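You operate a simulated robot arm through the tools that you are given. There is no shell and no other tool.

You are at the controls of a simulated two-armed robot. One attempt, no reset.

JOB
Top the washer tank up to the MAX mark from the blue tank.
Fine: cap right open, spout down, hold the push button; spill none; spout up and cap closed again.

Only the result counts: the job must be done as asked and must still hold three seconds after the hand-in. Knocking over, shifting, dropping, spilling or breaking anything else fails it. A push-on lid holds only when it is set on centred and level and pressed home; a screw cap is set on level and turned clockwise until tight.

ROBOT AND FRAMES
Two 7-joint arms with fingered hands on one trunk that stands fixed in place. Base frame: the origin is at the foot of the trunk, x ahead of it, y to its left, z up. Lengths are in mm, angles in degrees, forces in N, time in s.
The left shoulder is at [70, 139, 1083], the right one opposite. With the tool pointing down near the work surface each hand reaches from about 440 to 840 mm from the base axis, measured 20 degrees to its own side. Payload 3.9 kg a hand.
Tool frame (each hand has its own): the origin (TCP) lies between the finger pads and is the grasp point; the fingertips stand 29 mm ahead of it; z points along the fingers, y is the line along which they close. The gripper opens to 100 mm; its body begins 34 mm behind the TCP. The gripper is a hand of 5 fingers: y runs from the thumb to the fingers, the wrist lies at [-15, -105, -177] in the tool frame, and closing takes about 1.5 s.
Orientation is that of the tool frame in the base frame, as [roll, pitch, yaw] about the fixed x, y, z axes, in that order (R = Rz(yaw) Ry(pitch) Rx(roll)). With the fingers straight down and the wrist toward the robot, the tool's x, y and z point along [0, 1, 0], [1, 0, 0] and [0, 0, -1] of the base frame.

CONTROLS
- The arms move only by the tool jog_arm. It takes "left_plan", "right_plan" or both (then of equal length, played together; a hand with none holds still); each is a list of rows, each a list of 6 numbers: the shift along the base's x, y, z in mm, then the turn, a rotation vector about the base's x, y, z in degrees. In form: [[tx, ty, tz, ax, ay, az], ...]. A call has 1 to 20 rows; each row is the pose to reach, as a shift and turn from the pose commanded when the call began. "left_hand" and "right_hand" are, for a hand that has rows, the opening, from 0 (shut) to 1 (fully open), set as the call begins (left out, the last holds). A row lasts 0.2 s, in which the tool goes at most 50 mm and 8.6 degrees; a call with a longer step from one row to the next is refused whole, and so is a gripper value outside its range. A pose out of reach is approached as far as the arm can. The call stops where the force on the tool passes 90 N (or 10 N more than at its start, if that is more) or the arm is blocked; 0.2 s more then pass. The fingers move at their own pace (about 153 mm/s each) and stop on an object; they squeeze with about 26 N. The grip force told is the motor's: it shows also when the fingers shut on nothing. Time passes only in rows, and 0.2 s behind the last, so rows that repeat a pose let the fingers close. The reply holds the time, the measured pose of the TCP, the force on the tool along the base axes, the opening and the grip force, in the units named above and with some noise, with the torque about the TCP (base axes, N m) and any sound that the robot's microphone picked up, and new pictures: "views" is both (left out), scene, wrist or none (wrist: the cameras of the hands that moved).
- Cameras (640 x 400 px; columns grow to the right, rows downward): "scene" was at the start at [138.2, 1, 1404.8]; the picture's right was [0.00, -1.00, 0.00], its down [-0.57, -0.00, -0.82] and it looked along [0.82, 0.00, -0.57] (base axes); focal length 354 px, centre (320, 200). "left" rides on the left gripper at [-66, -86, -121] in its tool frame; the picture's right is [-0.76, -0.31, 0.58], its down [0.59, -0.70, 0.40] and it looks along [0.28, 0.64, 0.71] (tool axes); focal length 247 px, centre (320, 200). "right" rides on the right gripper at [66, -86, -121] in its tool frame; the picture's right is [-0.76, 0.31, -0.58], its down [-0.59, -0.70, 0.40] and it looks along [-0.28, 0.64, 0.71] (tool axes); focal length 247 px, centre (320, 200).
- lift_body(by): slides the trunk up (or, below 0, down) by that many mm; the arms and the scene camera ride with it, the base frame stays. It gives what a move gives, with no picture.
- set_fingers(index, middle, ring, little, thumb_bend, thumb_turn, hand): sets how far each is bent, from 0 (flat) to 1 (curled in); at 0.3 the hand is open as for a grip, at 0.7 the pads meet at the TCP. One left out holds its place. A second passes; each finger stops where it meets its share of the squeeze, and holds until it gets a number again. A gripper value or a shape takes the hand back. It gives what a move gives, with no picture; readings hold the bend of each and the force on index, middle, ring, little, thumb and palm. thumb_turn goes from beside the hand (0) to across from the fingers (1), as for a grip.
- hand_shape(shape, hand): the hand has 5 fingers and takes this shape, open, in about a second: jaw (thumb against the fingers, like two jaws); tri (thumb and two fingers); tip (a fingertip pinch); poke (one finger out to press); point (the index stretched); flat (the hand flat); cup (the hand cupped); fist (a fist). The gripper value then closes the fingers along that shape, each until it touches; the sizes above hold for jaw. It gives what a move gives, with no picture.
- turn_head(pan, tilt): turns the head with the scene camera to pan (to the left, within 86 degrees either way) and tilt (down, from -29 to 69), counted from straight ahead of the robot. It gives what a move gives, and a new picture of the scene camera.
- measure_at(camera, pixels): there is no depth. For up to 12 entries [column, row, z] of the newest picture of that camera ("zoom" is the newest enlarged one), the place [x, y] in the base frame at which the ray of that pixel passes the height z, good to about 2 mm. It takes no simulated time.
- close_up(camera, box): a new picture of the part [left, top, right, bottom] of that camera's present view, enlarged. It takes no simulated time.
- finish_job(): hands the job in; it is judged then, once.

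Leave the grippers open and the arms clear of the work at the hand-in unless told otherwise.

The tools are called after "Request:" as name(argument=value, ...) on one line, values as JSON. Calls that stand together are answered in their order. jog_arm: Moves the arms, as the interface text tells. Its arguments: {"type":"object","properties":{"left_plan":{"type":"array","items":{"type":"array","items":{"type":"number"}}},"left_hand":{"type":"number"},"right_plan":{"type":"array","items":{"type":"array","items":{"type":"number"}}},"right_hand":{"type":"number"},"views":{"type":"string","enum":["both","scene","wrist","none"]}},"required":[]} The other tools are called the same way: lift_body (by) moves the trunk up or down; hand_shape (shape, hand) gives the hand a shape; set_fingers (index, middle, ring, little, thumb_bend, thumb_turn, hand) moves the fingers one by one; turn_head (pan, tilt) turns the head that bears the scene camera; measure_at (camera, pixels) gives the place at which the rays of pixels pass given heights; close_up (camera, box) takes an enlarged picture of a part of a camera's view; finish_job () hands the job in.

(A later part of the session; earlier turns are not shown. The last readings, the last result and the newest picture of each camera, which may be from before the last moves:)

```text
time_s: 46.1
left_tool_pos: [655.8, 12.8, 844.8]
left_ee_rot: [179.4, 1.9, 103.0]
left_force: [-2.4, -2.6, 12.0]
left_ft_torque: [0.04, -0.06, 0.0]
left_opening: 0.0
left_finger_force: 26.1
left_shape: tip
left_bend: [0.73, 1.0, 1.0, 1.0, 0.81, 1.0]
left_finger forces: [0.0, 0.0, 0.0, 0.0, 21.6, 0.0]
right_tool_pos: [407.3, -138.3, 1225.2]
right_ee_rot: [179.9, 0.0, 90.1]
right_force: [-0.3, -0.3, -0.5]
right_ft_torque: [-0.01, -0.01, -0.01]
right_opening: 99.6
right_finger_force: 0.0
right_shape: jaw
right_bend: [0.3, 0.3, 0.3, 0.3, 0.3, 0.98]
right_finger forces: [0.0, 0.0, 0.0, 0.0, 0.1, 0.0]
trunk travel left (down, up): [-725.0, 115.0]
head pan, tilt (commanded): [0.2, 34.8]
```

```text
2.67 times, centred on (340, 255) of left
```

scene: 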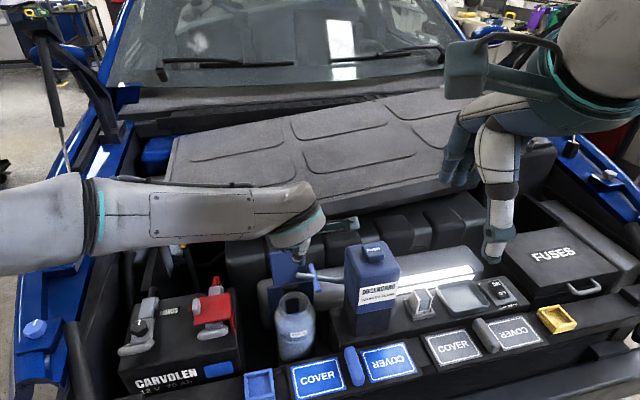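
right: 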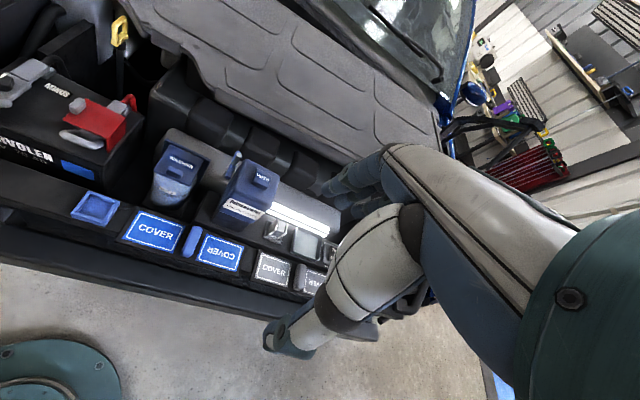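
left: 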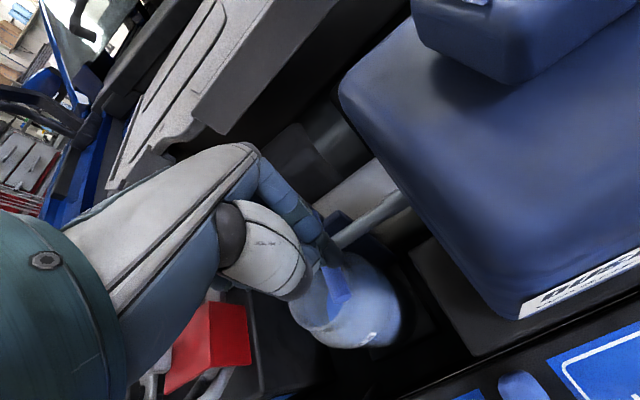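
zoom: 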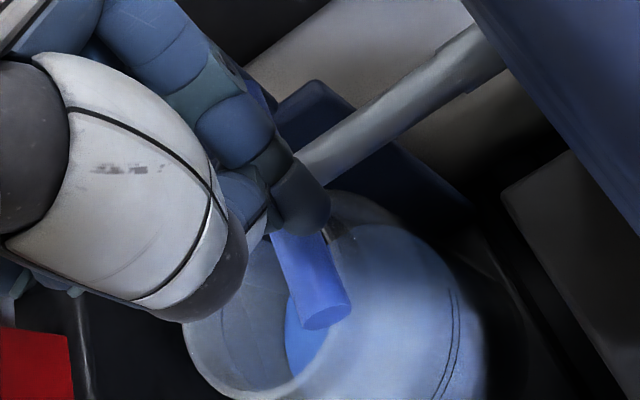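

Now 12 N of resistance. Press 4 mm further to check whether it's the stop.

Request:
jog_arm(left_plan=[[0, 0, -2, 0, 0, 0], [0, 0, -4, 0, 0, 0], [0, 0, -4, 0, 0, 0]], views="none")

Request:
close_up(camera="scene", box=[250, 230, 380, 350])

```text
time_s: 46.9
left_tool_pos: [655.4, 11.3, 841.4]
left_ee_rot: [179.4, 2.0, 102.9]
left_force: [-2.5, -4.4, 21.3]
left_ft_torque: [0.07, -0.22, -0.02]
left_opening: 0.2
left_finger_force: 26.6
left_shape: tip
left_bend: [0.73, 1.0, 1.0, 1.0, 0.83, 1.0]
left_finger forces: [0.1, 0.0, 0.1, 0.0, 34.6, 0.0]
right_tool_pos: [405.9, -139.1, 1226.9]
right_ee_rot: [179.8, -0.1, 90.1]
right_force: [0.3, -0.3, 0.2]
right_ft_torque: [0.02, 0.01, -0.03]
right_opening: 99.7
right_finger_force: 0.1
right_shape: jaw
right_bend: [0.3, 0.3, 0.3, 0.3, 0.3, 0.98]
right_finger forces: [0.1, 0.0, 0.0, 0.1, 0.0, 0.0]
trunk travel left (down, up): [-725.0, 115.0]
head pan, tilt (commanded): [0.2, 34.8]
```

```text
3.33 times, centred on (315, 290) of scene
```

zoom: 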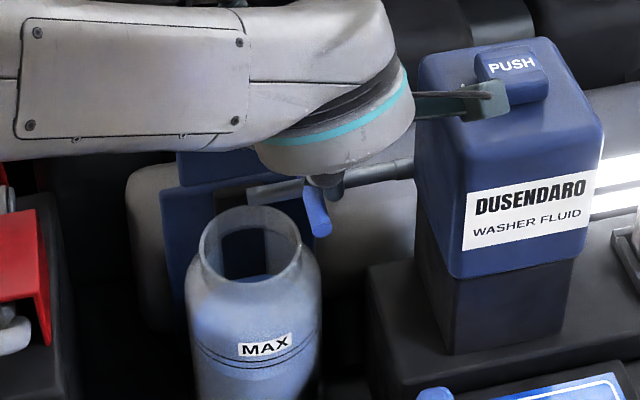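

Force rises to 21 N without movement: the spout is at its stop. I'll raise the left hand off and check the spout position.

Request:
jog_arm(left_plan=[[0, 0, 20, 0, 0, 0], [0, 10, 50, 0, 0, 0], [-20, 40, 90, 0, 0, 0], [-40, 70, 110, 0, 0, 0], [-60, 100, 120, 0, 0, 0]], views="both")

Request:
close_up(camera="scene", box=[250, 230, 380, 350])

Request:
close_up(camera="right", box=[140, 110, 270, 240])

Request:
close_up(camera="left", box=[340, 150, 540, 310])

```text
refused: row 3 steps farther than a row can; nothing moved
```

```text
3.33 times, centred on (315, 290) of scene
```

zoom: 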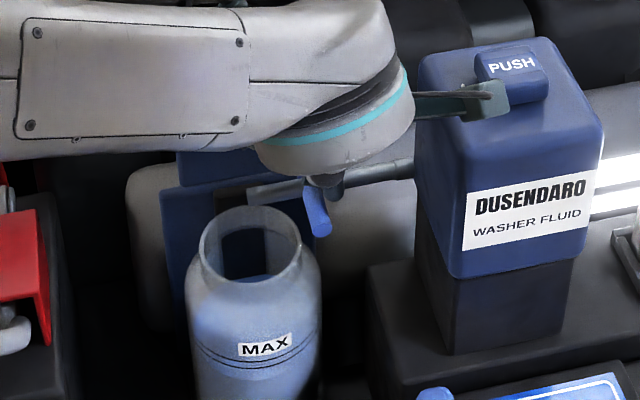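

```text
3.08 times, centred on (205, 175) of right
```

zoom: 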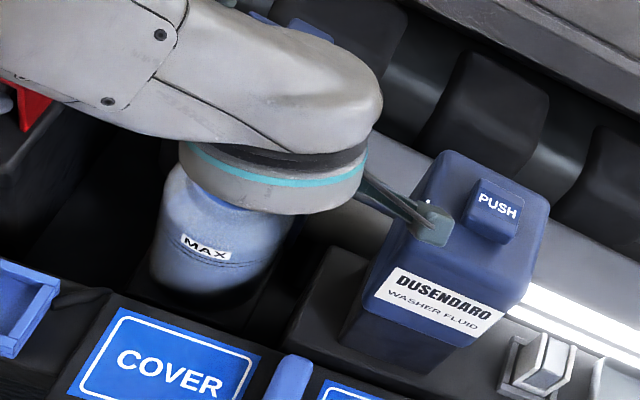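

```text
2.50 times, centred on (440, 230) of left
```

zoom: 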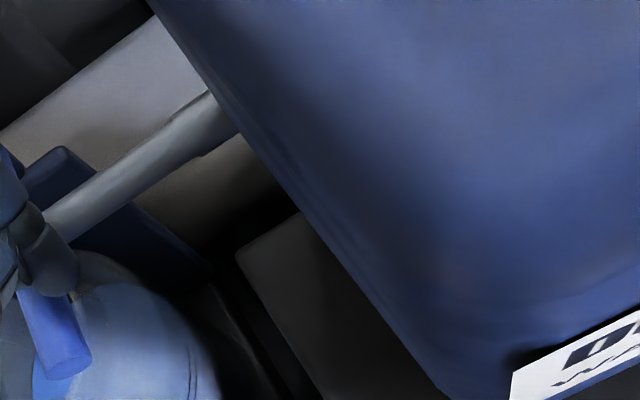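

The raise was refused for a too long step. Same retreat in smaller steps.

Request:
jog_arm(left_plan=[[0, 0, 20, 0, 0, 0], [0, 0, 55, 0, 0, 0], [-10, 15, 90, 0, 0, 0], [-25, 45, 110, 0, 0, 0], [-40, 80, 120, 0, 0, 0], [-60, 115, 120, 0, 0, 0]], views="both")

Request:
close_up(camera="scene", box=[250, 230, 380, 350])

Request:
close_up(camera="right", box=[140, 110, 270, 240])

```text
time_s: 48.3
left_tool_pos: [597.0, 131.1, 959.0]
left_ee_rot: [179.6, 2.2, 102.8]
left_force: [-0.2, 0.6, -1.0]
left_ft_torque: [-0.01, -0.01, 0.02]
left_opening: 0.1
left_finger_force: 26.5
left_shape: tip
left_bend: [0.73, 1.0, 1.0, 1.0, 0.79, 1.0]
left_finger forces: [0.0, 0.0, 0.1, 0.0, 0.0, 0.1]
right_tool_pos: [407.6, -138.1, 1226.6]
right_ee_rot: [-179.9, 0.1, 90.0]
right_force: [-0.5, 0.4, 0.3]
right_ft_torque: [0.0, 0.03, 0.0]
right_opening: 99.7
right_finger_force: 0.2
right_shape: jaw
right_bend: [0.3, 0.3, 0.3, 0.3, 0.3, 0.98]
right_finger forces: [0.0, 0.0, 0.0, 0.1, 0.1, 0.0]
trunk travel left (down, up): [-725.0, 115.0]
head pan, tilt (commanded): [0.2, 34.8]
```

scene: 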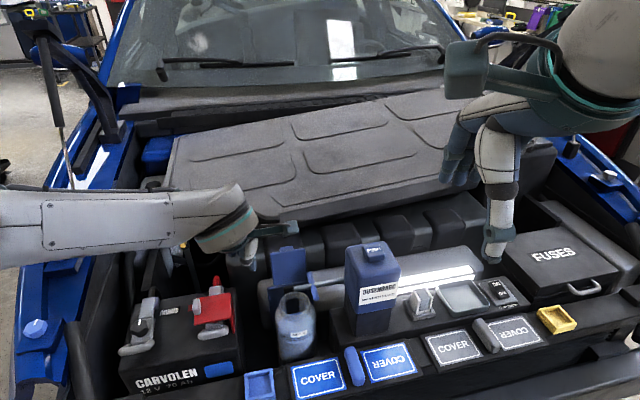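
left: 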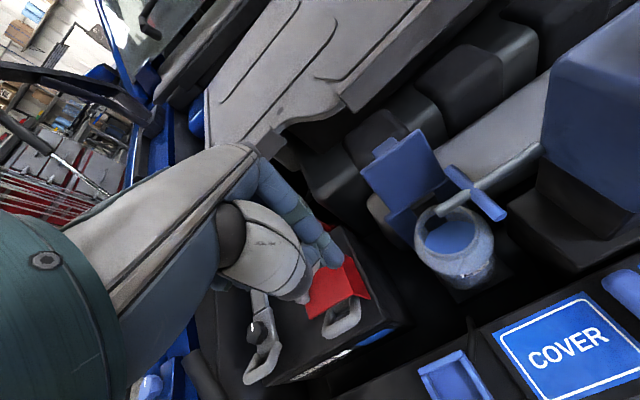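

```text
3.33 times, centred on (315, 290) of scene
```

zoom: 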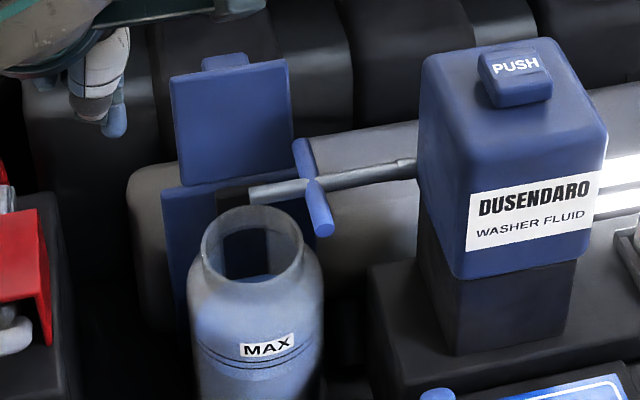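

```text
3.08 times, centred on (205, 175) of right
```

zoom: 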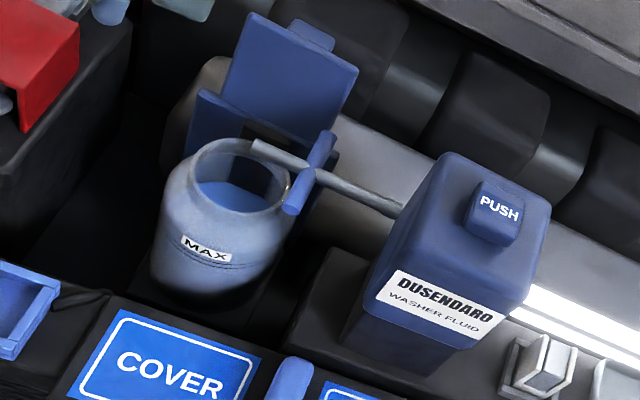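

The spout now lies over the mouth. Zoom from left camera and triangulate the tip.

Request:
close_up(camera="left", box=[380, 120, 540, 310])

Request:
measure_at(camera="scene", pixels=[[294.7, 289, 800], [294.7, 289, 820], [294.7, 289, 840], [339, 279.5, 820], [339, 279.5, 830], [308.8, 284, 820]])

Request:
measure_at(camera="right", pixels=[[184.8, 157.5, 800], [184.8, 157.5, 820], [184.8, 157.5, 840], [230.5, 178, 820]])

```text
2.11 times, centred on (460, 215) of left
```

zoom: 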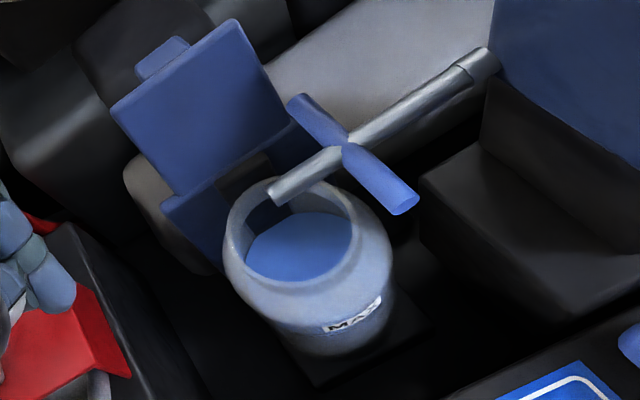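

```text
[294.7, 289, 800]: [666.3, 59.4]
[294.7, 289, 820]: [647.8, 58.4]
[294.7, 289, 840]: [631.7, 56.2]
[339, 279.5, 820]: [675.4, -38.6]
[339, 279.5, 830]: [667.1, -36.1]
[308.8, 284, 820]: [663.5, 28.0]
```

```text
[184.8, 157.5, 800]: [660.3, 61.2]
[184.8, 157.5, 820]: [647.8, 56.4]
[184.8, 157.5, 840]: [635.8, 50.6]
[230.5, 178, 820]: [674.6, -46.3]
```

Check the tip also with the left camera at (436.3, 211.2), and mouth rim position.

Request:
measure_at(camera="left", pixels=[[436.3, 211.2, 800], [436.3, 211.2, 820], [436.3, 211.2, 840], [415, 226, 776], [479, 222, 776], [448, 250, 776], [441, 205, 776]])

Request:
measure_at(camera="scene", pixels=[[279, 303, 776], [309.5, 300, 776], [296, 314, 776], [292, 292, 776]])

```text
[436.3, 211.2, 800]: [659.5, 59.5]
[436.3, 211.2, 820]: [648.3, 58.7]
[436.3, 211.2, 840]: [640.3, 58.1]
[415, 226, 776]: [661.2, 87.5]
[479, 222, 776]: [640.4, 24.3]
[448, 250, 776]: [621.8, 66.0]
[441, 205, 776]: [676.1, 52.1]
```

```text
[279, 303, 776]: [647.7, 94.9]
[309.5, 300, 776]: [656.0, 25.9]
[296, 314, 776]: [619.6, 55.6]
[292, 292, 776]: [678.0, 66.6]
```

The spout tip (648,58,820) is exactly over the mouth centre (649,58). Now a close look at the washer level and the MAX mark before filling.

Request:
close_up(camera="scene", box=[265, 285, 325, 365])

Request:
close_up(camera="right", box=[170, 140, 250, 220])

Request:
close_up(camera="scene", box=[330, 235, 410, 345])

```text
5.00 times, centred on (295, 325) of scene
```

zoom: 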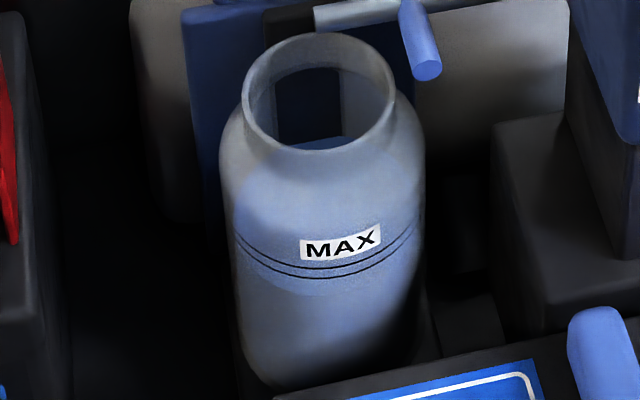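

```text
5.00 times, centred on (210, 180) of right
```

zoom: 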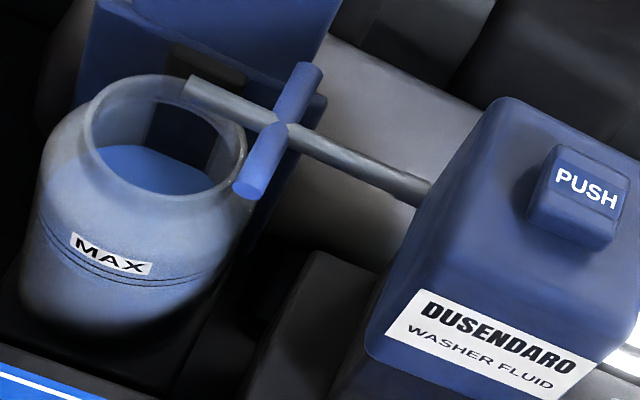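

```text
3.64 times, centred on (370, 290) of scene
```

zoom: 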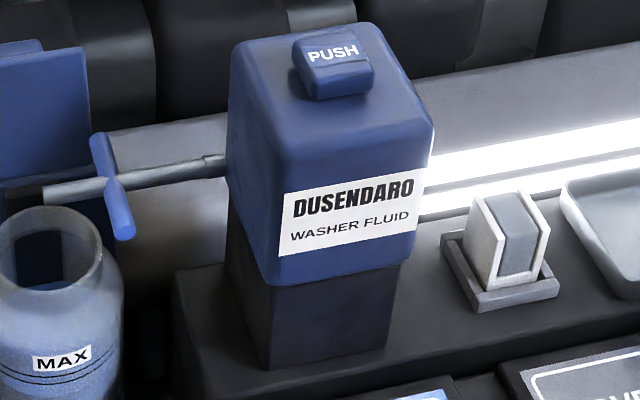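

The tank is translucent: the surface seems to meet the front wall a bit below the double line. Zoom further on the MAX mark.

Request:
close_up(camera="scene", box=[273, 320, 321, 350])

Request:
measure_at(camera="scene", pixels=[[297, 338.6, 720], [297, 338.6, 730], [297, 338.6, 740], [297, 338.6, 750], [296, 343, 720], [296, 343, 730], [296, 343, 740]])

```text
13.33 times, centred on (297, 335) of scene
```

zoom: 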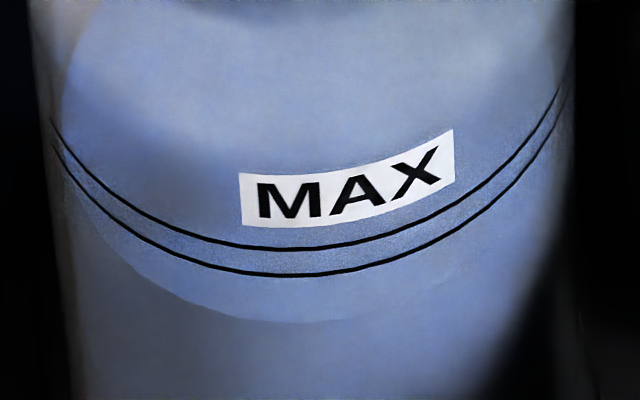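

```text
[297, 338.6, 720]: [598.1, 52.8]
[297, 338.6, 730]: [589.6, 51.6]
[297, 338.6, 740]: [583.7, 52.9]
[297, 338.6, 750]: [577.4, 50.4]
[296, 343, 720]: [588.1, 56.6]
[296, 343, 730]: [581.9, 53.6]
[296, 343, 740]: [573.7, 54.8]
```

The surface's front edge is clearly visible at zoom y≈322, below the double MAX line (y≈248–275): about 12–19 mm to fill. Now prepare the right hand: "poke" shape for pressing the button.

Request:
hand_shape(shape="poke", hand="right")

Request:
jog_arm(right_plan=[[30, 5, -30, 0, 0, 0], [62, 10, -60, 0, 0, 0], [95, 15, -90, 0, 0, 0], [128, 20, -115, 0, 0, 0], [160, 25, -140, 0, 0, 0], [190, 30, -165, 0, 0, 0]], views="both")

```text
time_s: 49.2
left_tool_pos: [597.5, 129.3, 957.6]
left_ee_rot: [179.7, 2.0, 102.9]
left_force: [0.8, 0.8, -0.3]
left_ft_torque: [-0.01, 0.0, 0.0]
left_opening: 0.2
left_finger_force: 25.7
left_shape: tip
left_bend: [0.73, 1.0, 1.0, 1.0, 0.79, 1.0]
left_finger forces: [0.1, 0.0, 0.0, 0.0, 0.0, 0.0]
right_tool_pos: [409.7, -138.6, 1224.8]
right_ee_rot: [-180.0, 0.1, 90.0]
right_force: [0.5, 0.2, -0.3]
right_ft_torque: [0.01, 0.02, 0.02]
right_opening: 0.0
right_finger_force: 0.0
right_shape: poke
right_bend: [0.7, 0.7, 0.99, 0.99, 1.0, 1.0]
right_finger forces: [0.1, 0.0, 0.1, 0.0, 0.0, 0.0]
trunk travel left (down, up): [-725.0, 115.0]
head pan, tilt (commanded): [0.2, 34.8]
```

```text
time_s: 50.6
left_tool_pos: [599.4, 129.2, 957.0]
left_ee_rot: [179.8, 2.0, 102.9]
left_force: [0.8, 0.1, 0.3]
left_ft_torque: [-0.01, 0.01, 0.0]
left_opening: 0.0
left_finger_force: 25.4
left_shape: tip
left_bend: [0.73, 1.0, 1.0, 1.0, 0.79, 1.0]
left_finger forces: [0.0, 0.0, 0.0, 0.0, 0.0, 0.1]
right_tool_pos: [601.7, -108.7, 1058.8]
right_ee_rot: [-180.0, 0.1, 90.0]
right_force: [0.6, 0.7, -0.1]
right_ft_torque: [-0.01, 0.0, 0.0]
right_opening: 0.1
right_finger_force: 0.0
right_shape: poke
right_bend: [0.7, 0.7, 0.99, 0.99, 1.0, 1.0]
right_finger forces: [0.0, 0.1, 0.1, 0.0, 0.1, 0.0]
trunk travel left (down, up): [-725.0, 115.0]
head pan, tilt (commanded): [0.2, 34.8]
```

scene: 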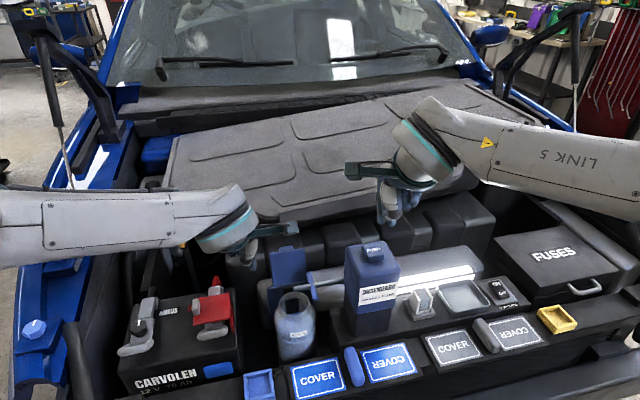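
right: 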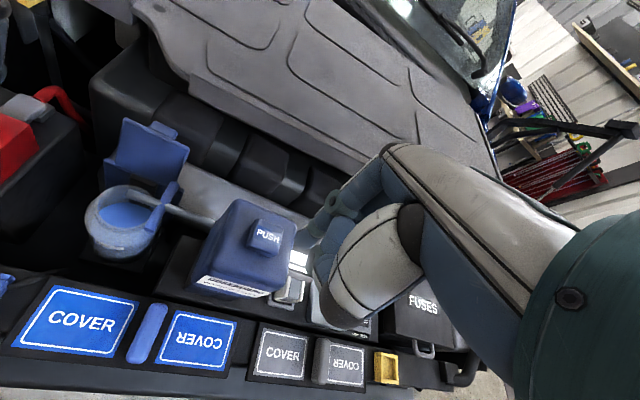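

Right hand is near. Zoom to see its poking fingertips.

Request:
close_up(camera="right", box=[220, 150, 420, 340])

Request:
close_up(camera="scene", box=[340, 150, 450, 270])

```text
2.11 times, centred on (320, 245) of right
```

zoom: 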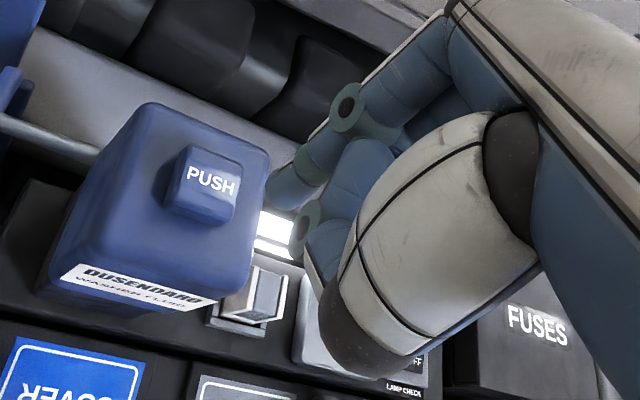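

```text
3.33 times, centred on (395, 210) of scene
```

zoom: 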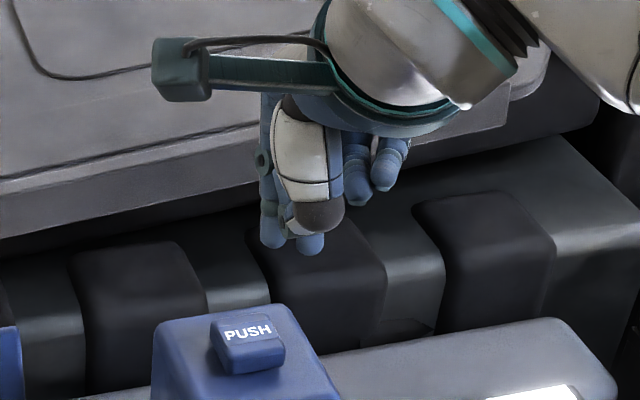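

Two fingertips point down. I'll measure their location relative to the TCP.

Request:
measure_at(camera="scene", pixels=[[380, 223, 1030], [392, 225, 1030], [380, 223, 1020], [392, 225, 1020]])

Request:
measure_at(camera="right", pixels=[[298, 239, 1030], [310, 263, 1030], [267.5, 234, 920], [264.3, 235.5, 920], [266, 237, 925]])

```text
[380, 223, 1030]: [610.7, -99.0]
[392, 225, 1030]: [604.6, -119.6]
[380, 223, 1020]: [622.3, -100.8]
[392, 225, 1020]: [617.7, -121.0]
```

```text
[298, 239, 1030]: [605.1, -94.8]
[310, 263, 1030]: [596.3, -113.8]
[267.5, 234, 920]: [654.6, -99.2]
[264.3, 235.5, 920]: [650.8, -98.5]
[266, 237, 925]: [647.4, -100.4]
```

Fingertip pair is centred on the TCP, ~29 mm ahead. Now the button's top centre from both cameras.

Request:
measure_at(camera="right", pixels=[[269.3, 231.7, 910], [269.3, 231.7, 920], [269.3, 231.7, 930]])

Request:
measure_at(camera="scene", pixels=[[373, 250, 910], [373, 250, 920], [373, 250, 930]])

Request:
close_up(camera="right", box=[220, 190, 320, 280])

```text
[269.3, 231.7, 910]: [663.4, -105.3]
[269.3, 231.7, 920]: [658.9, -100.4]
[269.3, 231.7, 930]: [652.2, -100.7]
```

```text
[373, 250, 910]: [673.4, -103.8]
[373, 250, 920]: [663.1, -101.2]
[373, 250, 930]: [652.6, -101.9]
```

```text
4.44 times, centred on (270, 235) of right
```

zoom: 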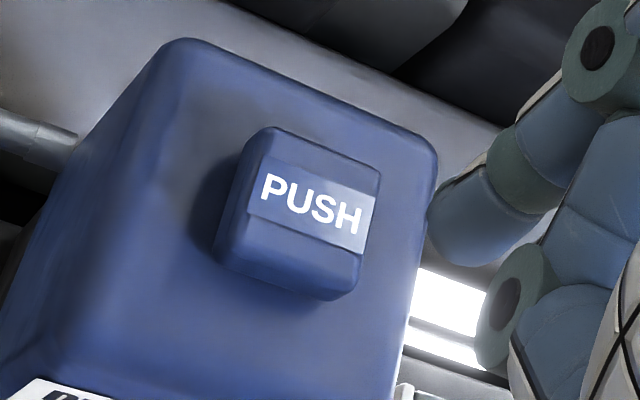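

Button top centre ≈ (655, −101, ~925). Move the right hand above it to TCP (655, −101, 985).

Request:
jog_arm(right_plan=[[20, 3, -20, 0, 0, 0], [40, 6, -45, 0, 0, 0], [53, 8, -74, 0, 0, 0], [53, 8, -74, 0, 0, 0]], views="both")

Request:
close_up(camera="right", box=[220, 170, 400, 320])

Request:
close_up(camera="scene", box=[330, 190, 430, 300])

```text
time_s: 51.6
left_tool_pos: [597.4, 129.6, 958.9]
left_ee_rot: [179.6, 2.0, 102.9]
left_force: [0.2, 0.1, -0.5]
left_ft_torque: [0.0, -0.02, 0.01]
left_opening: 0.0
left_finger_force: 25.9
left_shape: tip
left_bend: [0.73, 1.0, 1.0, 1.0, 0.79, 1.0]
left_finger forces: [0.1, 0.1, 0.0, 0.1, 0.1, 0.0]
right_tool_pos: [653.0, -101.2, 984.7]
right_ee_rot: [-180.0, 0.0, 90.0]
right_force: [0.3, -0.1, 0.7]
right_ft_torque: [-0.02, -0.04, -0.01]
right_opening: 0.0
right_finger_force: 0.0
right_shape: poke
right_bend: [0.7, 0.7, 0.99, 0.99, 1.0, 1.0]
right_finger forces: [0.0, 0.1, 0.0, 0.0, 0.0, 0.0]
trunk travel left (down, up): [-725.0, 115.0]
head pan, tilt (commanded): [0.2, 34.8]
```

scene: 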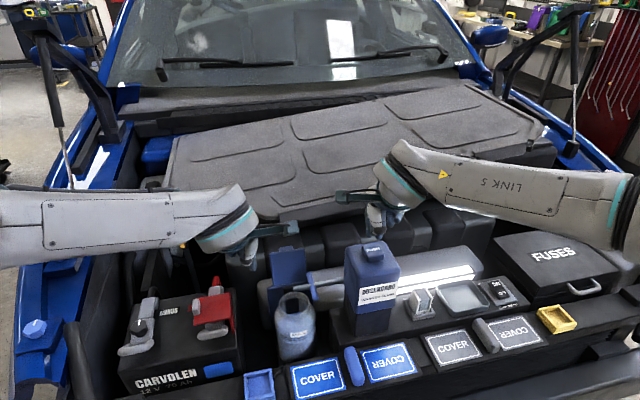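
right: 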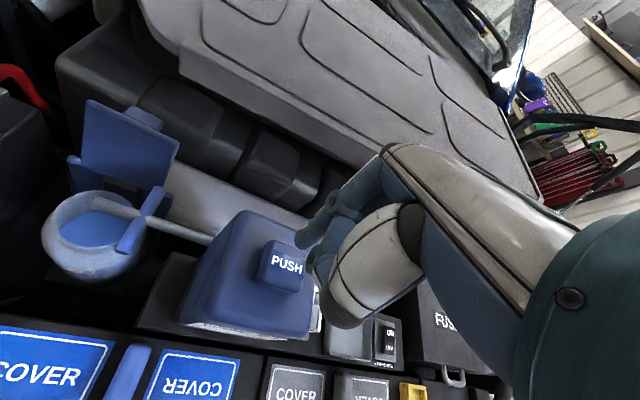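

```text
2.67 times, centred on (310, 245) of right
```

zoom: 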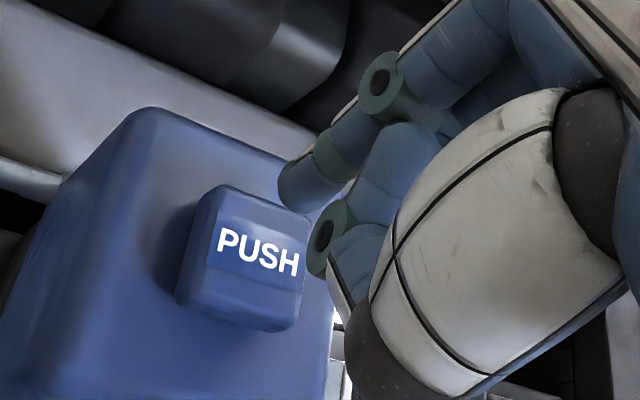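

```text
3.64 times, centred on (380, 245) of scene
```

zoom: 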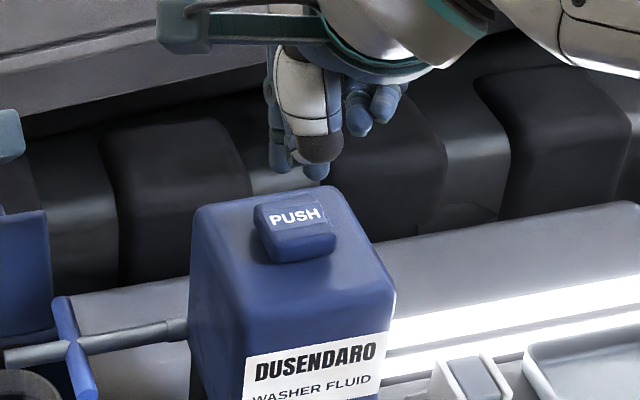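

Landing point matches the button centre (286,261). Descend to just above the button (tips ≈ z 930).

Request:
jog_arm(right_plan=[[1, 0, -12, 0, 0, 0], [2, 0, -24, 0, 0, 0], [2, 0, -24, 0, 0, 0]], views="none")

Request:
close_up(camera="scene", box=[330, 190, 430, 300])

Request:
close_up(camera="right", box=[220, 170, 400, 320])

```text
time_s: 52.4
left_tool_pos: [597.4, 128.7, 958.6]
left_ee_rot: [179.7, 2.0, 102.9]
left_force: [0.4, 0.1, -0.2]
left_ft_torque: [0.03, 0.0, 0.03]
left_opening: 0.0
left_finger_force: 26.4
left_shape: tip
left_bend: [0.73, 1.0, 1.0, 1.0, 0.79, 1.0]
left_finger forces: [0.0, 0.1, 0.0, 0.0, 0.0, 0.0]
right_tool_pos: [653.8, -101.8, 961.8]
right_ee_rot: [-180.0, 0.0, 90.0]
right_force: [0.5, 0.2, 1.0]
right_ft_torque: [-0.03, 0.01, -0.01]
right_opening: 0.1
right_finger_force: 0.0
right_shape: poke
right_bend: [0.7, 0.7, 0.99, 0.99, 1.0, 1.0]
right_finger forces: [0.1, 0.8, 0.1, 0.1, 0.0, 0.1]
trunk travel left (down, up): [-725.0, 115.0]
head pan, tilt (commanded): [0.2, 34.8]
```

```text
3.64 times, centred on (380, 245) of scene
```

zoom: 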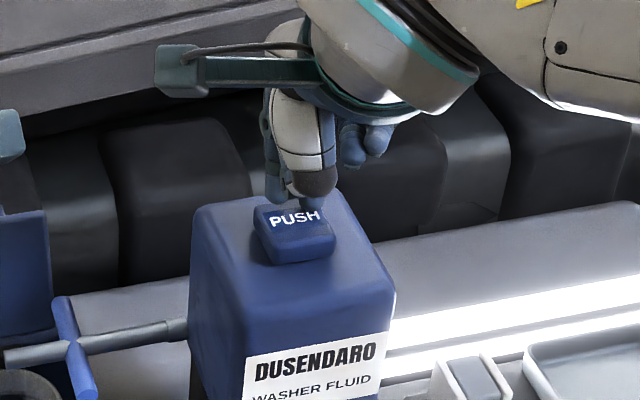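

```text
2.67 times, centred on (310, 245) of right
```

zoom: 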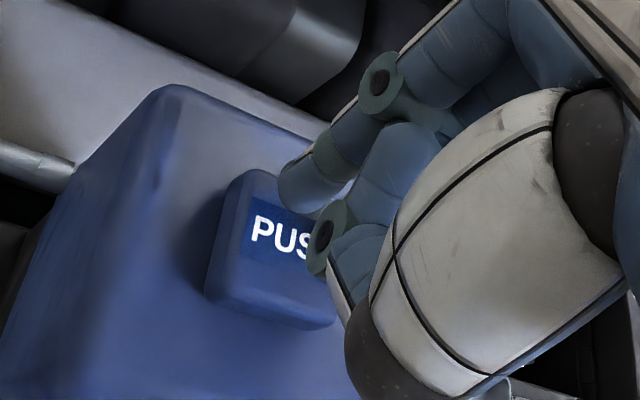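

The middle finger just touches (0.8 N). I'll shift 4 mm toward the robot for better centring and press 3 mm down, then look.

Request:
jog_arm(right_plan=[[-4, 0, 1, 0, 0, 0], [-4, 0, -3, 0, 0, 0]], views="none")

Request:
close_up(camera="scene", box=[250, 210, 410, 350])

Request:
close_up(camera="scene", box=[273, 320, 321, 350])

```text
time_s: 53.0
left_tool_pos: [598.2, 129.0, 957.4]
left_ee_rot: [179.7, 2.1, 102.9]
left_force: [-0.3, 0.5, 0.3]
left_ft_torque: [0.01, -0.01, 0.01]
left_opening: 0.0
left_finger_force: 25.7
left_shape: tip
left_bend: [0.73, 1.0, 1.0, 1.0, 0.79, 1.0]
left_finger forces: [0.0, 0.0, 0.0, 0.1, 0.0, 0.0]
right_tool_pos: [651.0, -100.9, 959.5]
right_ee_rot: [-180.0, -0.1, 90.0]
right_force: [-0.5, 0.0, 1.5]
right_ft_torque: [-0.03, 0.06, 0.0]
right_opening: 0.0
right_finger_force: 0.1
right_shape: poke
right_bend: [0.7, 0.7, 0.99, 0.99, 1.0, 1.0]
right_finger forces: [0.0, 1.8, 0.0, 0.1, 0.0, 0.0]
trunk travel left (down, up): [-725.0, 115.0]
head pan, tilt (commanded): [0.2, 34.8]
```

```text
2.86 times, centred on (330, 280) of scene
```

zoom: 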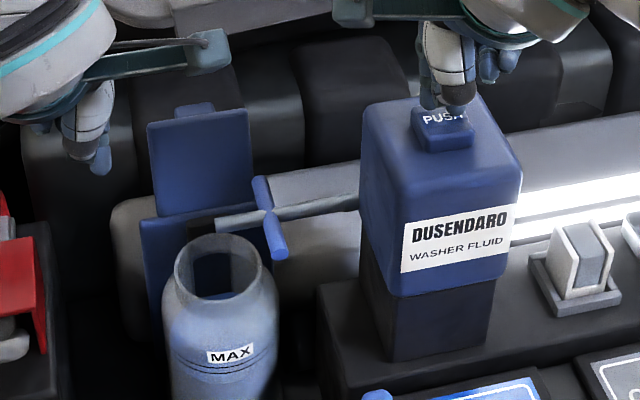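

```text
13.33 times, centred on (297, 335) of scene
```

zoom: 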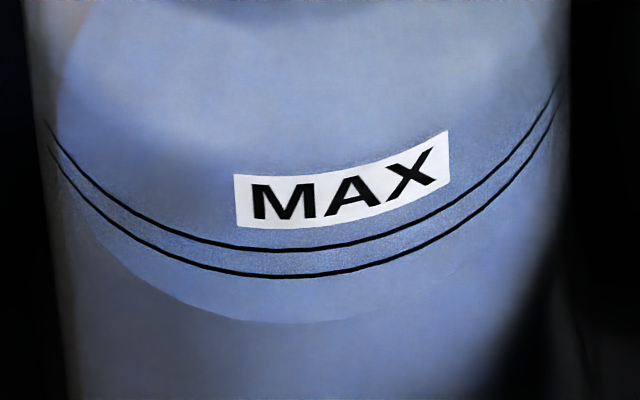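

Only 1.8 N so far; level unchanged. Press 3 mm deeper.

Request:
jog_arm(right_plan=[[0, 0, -3, 0, 0, 0]], views="none")

Request:
close_up(camera="scene", box=[250, 210, 410, 350])

Request:
close_up(camera="scene", box=[273, 320, 321, 350])

```text
time_s: 53.4
left_tool_pos: [598.1, 128.2, 958.5]
left_ee_rot: [179.7, 2.0, 102.8]
left_force: [0.2, -1.1, -0.4]
left_ft_torque: [0.01, 0.0, -0.01]
left_opening: 0.4
left_finger_force: 26.3
left_shape: tip
left_bend: [0.73, 1.0, 1.0, 1.0, 0.79, 1.0]
left_finger forces: [0.0, 0.1, 0.0, 0.0, 0.1, 0.1]
right_tool_pos: [650.7, -101.8, 955.4]
right_ee_rot: [179.9, -0.1, 90.0]
right_force: [-0.5, 0.2, 3.7]
right_ft_torque: [-0.05, -0.03, -0.01]
right_opening: 0.0
right_finger_force: 0.1
right_shape: poke
right_bend: [0.7, 0.7, 0.99, 0.99, 1.0, 1.0]
right_finger forces: [0.1, 3.0, 0.0, 0.0, 0.0, 0.0]
trunk travel left (down, up): [-725.0, 115.0]
head pan, tilt (commanded): [0.2, 34.8]
heard: click
```

```text
2.86 times, centred on (330, 280) of scene
```

zoom: 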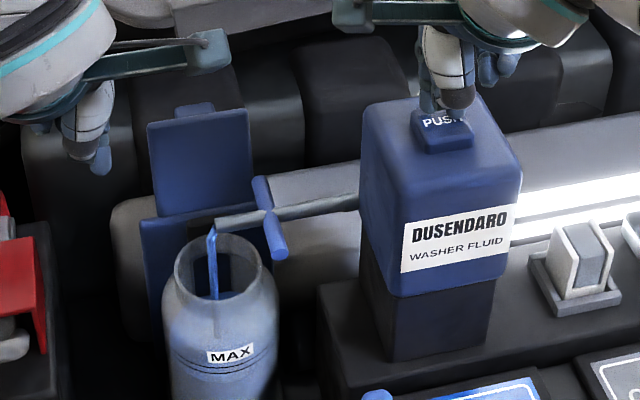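

```text
13.33 times, centred on (297, 335) of scene
```

zoom: 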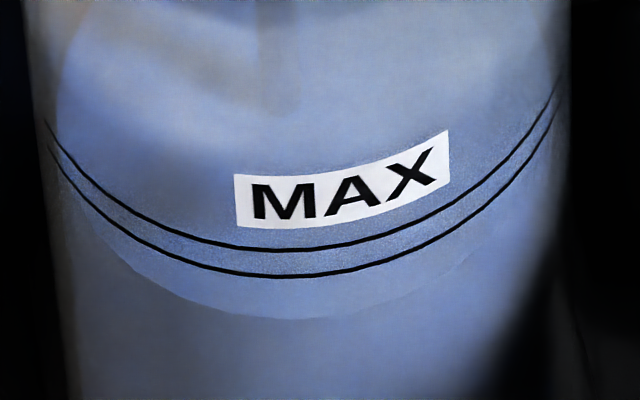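

Click — the stream runs from the spout into the mouth, level edge now y≈319. Hold 0.6 s and check the rate.

Request:
jog_arm(right_plan=[[0, 0, 0, 0, 0, 0], [0, 0, 0, 0, 0, 0]], views="none")

Request:
close_up(camera="scene", box=[273, 320, 321, 350])

```text
time_s: 54.0
left_tool_pos: [597.2, 129.4, 957.4]
left_ee_rot: [179.8, 2.1, 103.0]
left_force: [0.4, 0.1, -0.4]
left_ft_torque: [-0.02, -0.02, 0.02]
left_opening: 0.0
left_finger_force: 25.6
left_shape: tip
left_bend: [0.73, 1.0, 1.0, 1.0, 0.79, 1.0]
left_finger forces: [0.0, 0.1, 0.0, 0.0, 0.1, 0.0]
right_tool_pos: [651.5, -100.7, 956.7]
right_ee_rot: [-180.0, 0.0, 90.1]
right_force: [1.3, -0.9, 3.3]
right_ft_torque: [-0.03, -0.06, 0.0]
right_opening: 0.1
right_finger_force: 0.0
right_shape: poke
right_bend: [0.7, 0.7, 0.99, 0.99, 1.0, 1.0]
right_finger forces: [0.1, 3.3, 0.0, 0.1, 0.1, 0.0]
trunk travel left (down, up): [-725.0, 115.0]
head pan, tilt (commanded): [0.2, 34.8]
```

```text
13.33 times, centred on (297, 335) of scene
```

zoom: 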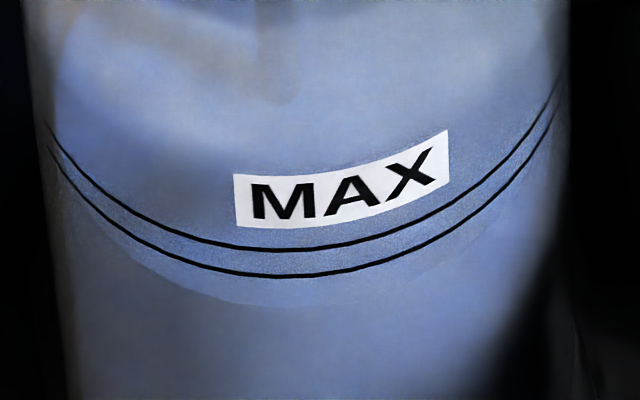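

Rate ≈ 18 zoom px/s; edge now y≈308. Accounting for the wall thickness, mid-mark corresponds to an edge at y≈250. Hold 2 s more.

Request:
jog_arm(right_plan=[[0, 0, 0, 0, 0, 0], [0, 0, 0, 0, 0, 0], [0, 0, 0, 0, 0, 0], [0, 0, 0, 0, 0, 0], [0, 0, 0, 0, 0, 0], [0, 0, 0, 0, 0, 0], [0, 0, 0, 0, 0, 0]], views="none")

Request:
close_up(camera="scene", box=[273, 320, 321, 350])

Request:
close_up(camera="scene", box=[250, 250, 350, 360])

```text
time_s: 55.6
left_tool_pos: [597.4, 128.2, 958.4]
left_ee_rot: [179.6, 2.1, 102.9]
left_force: [-0.5, 0.5, 0.8]
left_ft_torque: [-0.03, -0.02, 0.01]
left_opening: 0.2
left_finger_force: 26.4
left_shape: tip
left_bend: [0.73, 1.0, 1.0, 1.0, 0.79, 1.0]
left_finger forces: [0.1, 0.0, 0.1, 0.0, 0.0, 0.0]
right_tool_pos: [650.3, -100.0, 957.5]
right_ee_rot: [-180.0, 0.0, 90.0]
right_force: [0.6, -1.2, 3.2]
right_ft_torque: [-0.04, 0.0, 0.04]
right_opening: 0.1
right_finger_force: 0.0
right_shape: poke
right_bend: [0.7, 0.7, 0.99, 0.99, 1.0, 1.0]
right_finger forces: [0.0, 3.2, 0.1, 0.0, 0.0, 0.0]
trunk travel left (down, up): [-725.0, 115.0]
head pan, tilt (commanded): [0.2, 34.8]
```

```text
13.33 times, centred on (297, 335) of scene
```

zoom: 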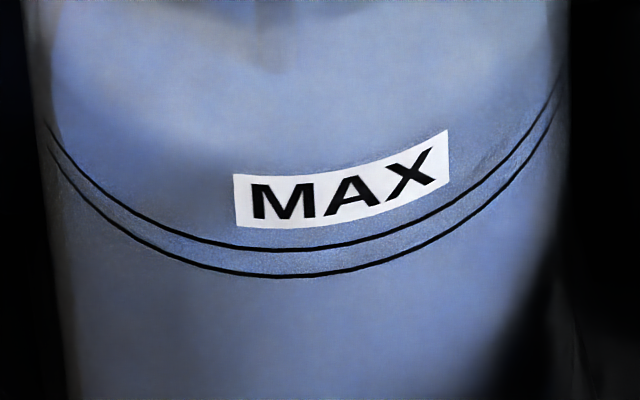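

```text
3.64 times, centred on (300, 305) of scene
```

zoom: 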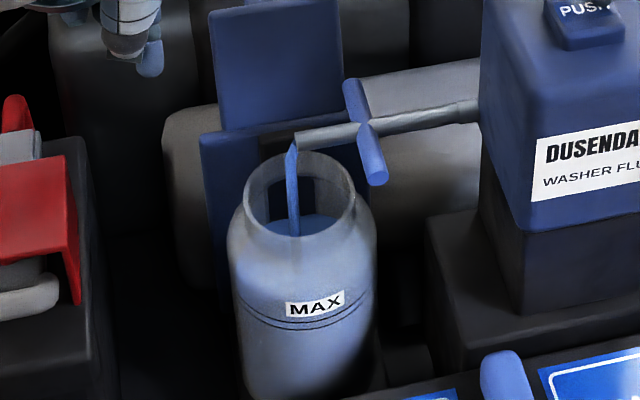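

Edge should be at about y≈279, now close to the lower line. Zoom tighter to see it.

Request:
close_up(camera="scene", box=[286, 332, 310, 347])

Request:
close_up(camera="scene", box=[272, 320, 296, 345])

```text
16.00 times, centred on (298, 340) of scene
```

zoom: 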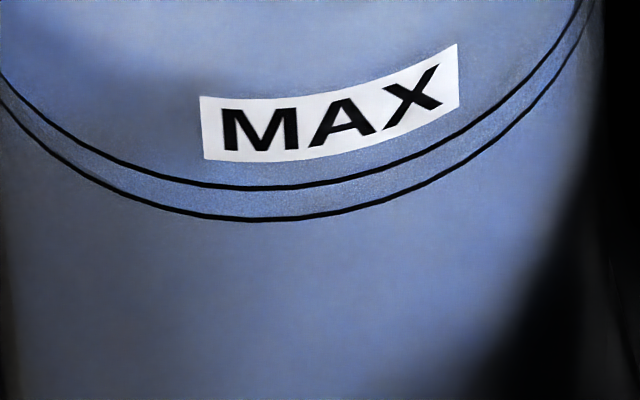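

```text
16.00 times, centred on (284, 332) of scene
```

zoom: 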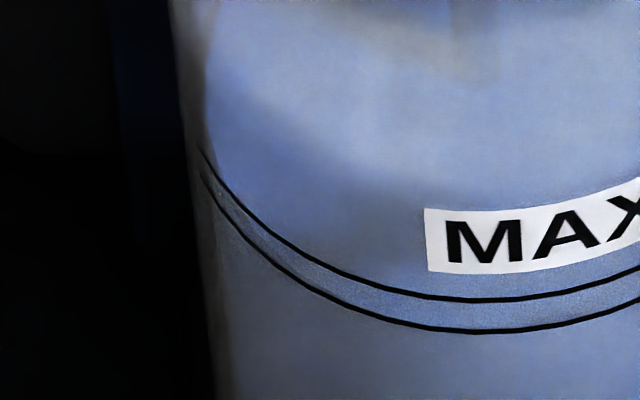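

Request:
close_up(camera="scene", box=[290, 326, 314, 344])

Request:
close_up(camera="left", box=[400, 170, 520, 300])

Request:
close_up(camera="right", box=[20, 170, 160, 300])

```text
16.00 times, centred on (302, 335) of scene
```

zoom: 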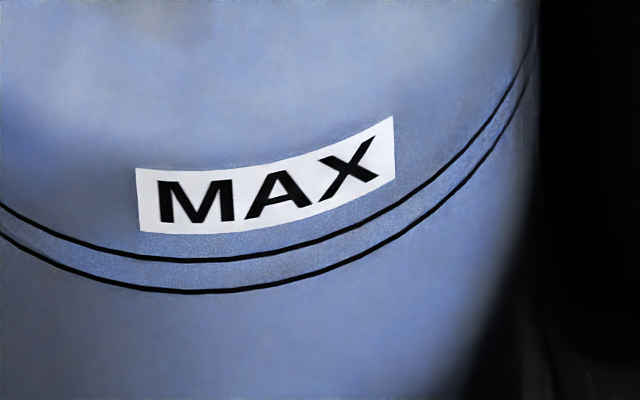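

```text
3.08 times, centred on (460, 235) of left
```

zoom: 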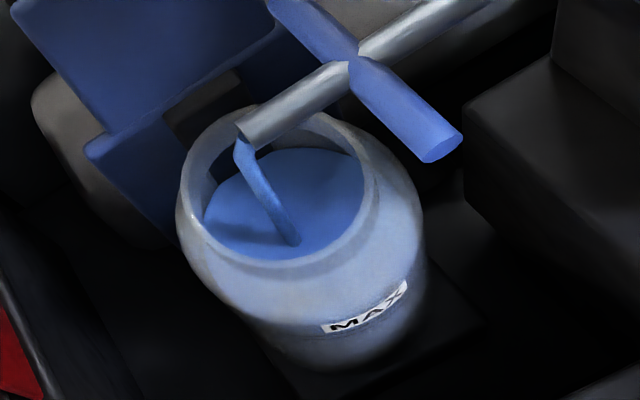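

```text
3.08 times, centred on (90, 235) of right
```

zoom: 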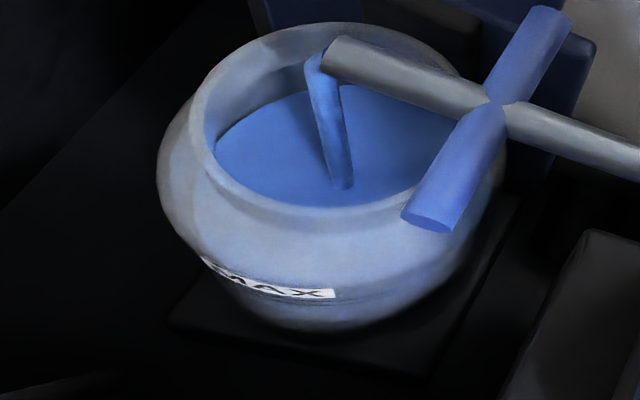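

The stream lands well inside. I'll hold 0.8 s more, then check again.

Request:
jog_arm(right_plan=[[0, 0, 0, 0, 0, 0], [0, 0, 0, 0, 0, 0], [0, 0, 0, 0, 0, 0]], views="none")

Request:
close_up(camera="scene", box=[273, 320, 321, 350])

Request:
close_up(camera="scene", box=[285, 330, 309, 345])

```text
time_s: 56.4
left_tool_pos: [597.4, 129.1, 958.9]
left_ee_rot: [179.6, 2.0, 102.8]
left_force: [0.2, -0.2, 1.3]
left_ft_torque: [0.0, -0.03, -0.03]
left_opening: 0.2
left_finger_force: 26.0
left_shape: tip
left_bend: [0.73, 1.0, 1.0, 1.0, 0.79, 1.0]
left_finger forces: [0.0, 0.0, 0.0, 0.0, 0.0, 0.1]
right_tool_pos: [651.3, -100.6, 956.8]
right_ee_rot: [-180.0, 0.0, 90.0]
right_force: [1.9, -0.2, 2.6]
right_ft_torque: [-0.06, -0.05, -0.01]
right_opening: 0.1
right_finger_force: 0.1
right_shape: poke
right_bend: [0.7, 0.7, 0.99, 0.99, 1.0, 1.0]
right_finger forces: [0.1, 3.2, 0.0, 0.0, 0.0, 0.0]
trunk travel left (down, up): [-725.0, 115.0]
head pan, tilt (commanded): [0.2, 34.8]
```

```text
13.33 times, centred on (297, 335) of scene
```

zoom: 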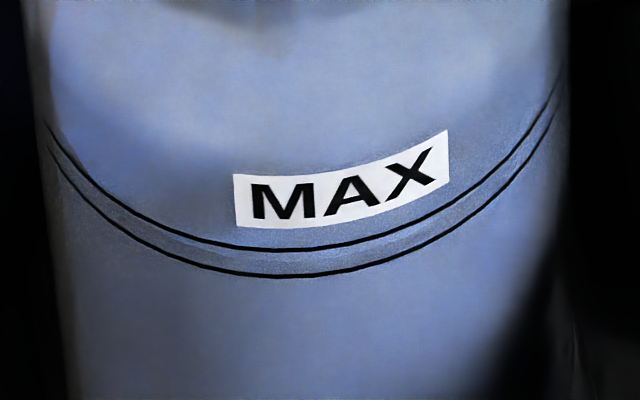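

```text
16.00 times, centred on (297, 338) of scene
```

zoom: 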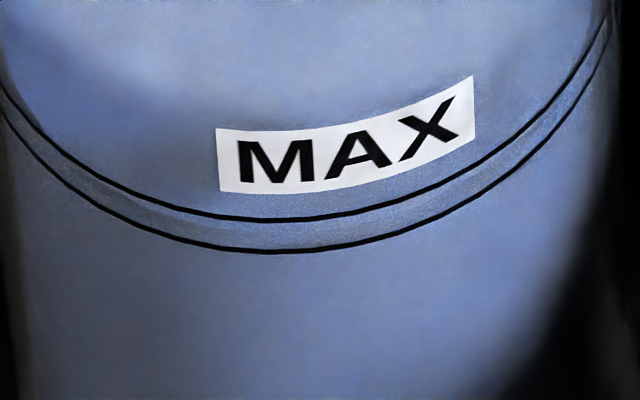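

The surface edge is now inside the band as seen (≈y 265). I'll hold 0.4 s more and look.

Request:
jog_arm(right_plan=[[0, 0, 0, 0, 0, 0]], views="none")

Request:
close_up(camera="scene", box=[285, 330, 309, 345])

Request:
close_up(camera="scene", box=[272, 320, 296, 345])

Request:
close_up(camera="left", box=[400, 170, 520, 300])

```text
time_s: 56.8
left_tool_pos: [598.2, 129.6, 959.3]
left_ee_rot: [179.8, 2.0, 102.8]
left_force: [0.4, -0.2, -0.4]
left_ft_torque: [0.01, -0.02, -0.02]
left_opening: 0.0
left_finger_force: 26.0
left_shape: tip
left_bend: [0.73, 1.0, 1.0, 1.0, 0.79, 1.0]
left_finger forces: [0.0, 0.0, 0.0, 0.0, 0.0, 0.1]
right_tool_pos: [651.3, -101.2, 957.2]
right_ee_rot: [180.0, 0.0, 90.1]
right_force: [0.2, -0.2, 3.1]
right_ft_torque: [-0.08, -0.02, 0.01]
right_opening: 0.0
right_finger_force: 0.0
right_shape: poke
right_bend: [0.7, 0.7, 0.99, 0.99, 1.0, 1.0]
right_finger forces: [0.0, 3.2, 0.0, 0.0, 0.0, 0.0]
trunk travel left (down, up): [-725.0, 115.0]
head pan, tilt (commanded): [0.2, 34.8]
```

```text
16.00 times, centred on (297, 338) of scene
```

zoom: 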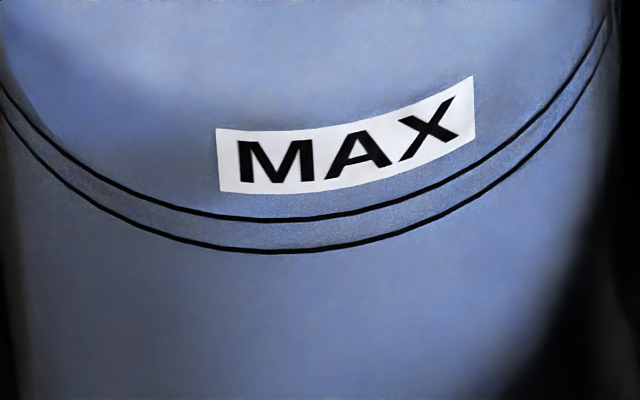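

```text
16.00 times, centred on (284, 332) of scene
```

zoom: 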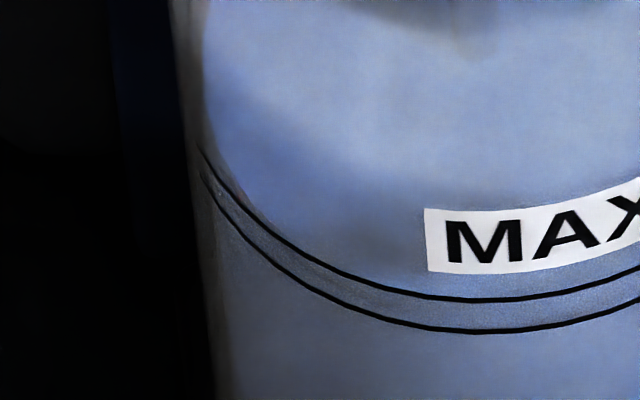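

```text
3.08 times, centred on (460, 235) of left
```

zoom: 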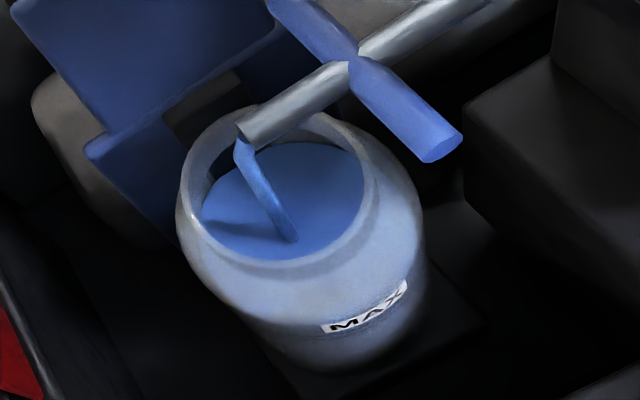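

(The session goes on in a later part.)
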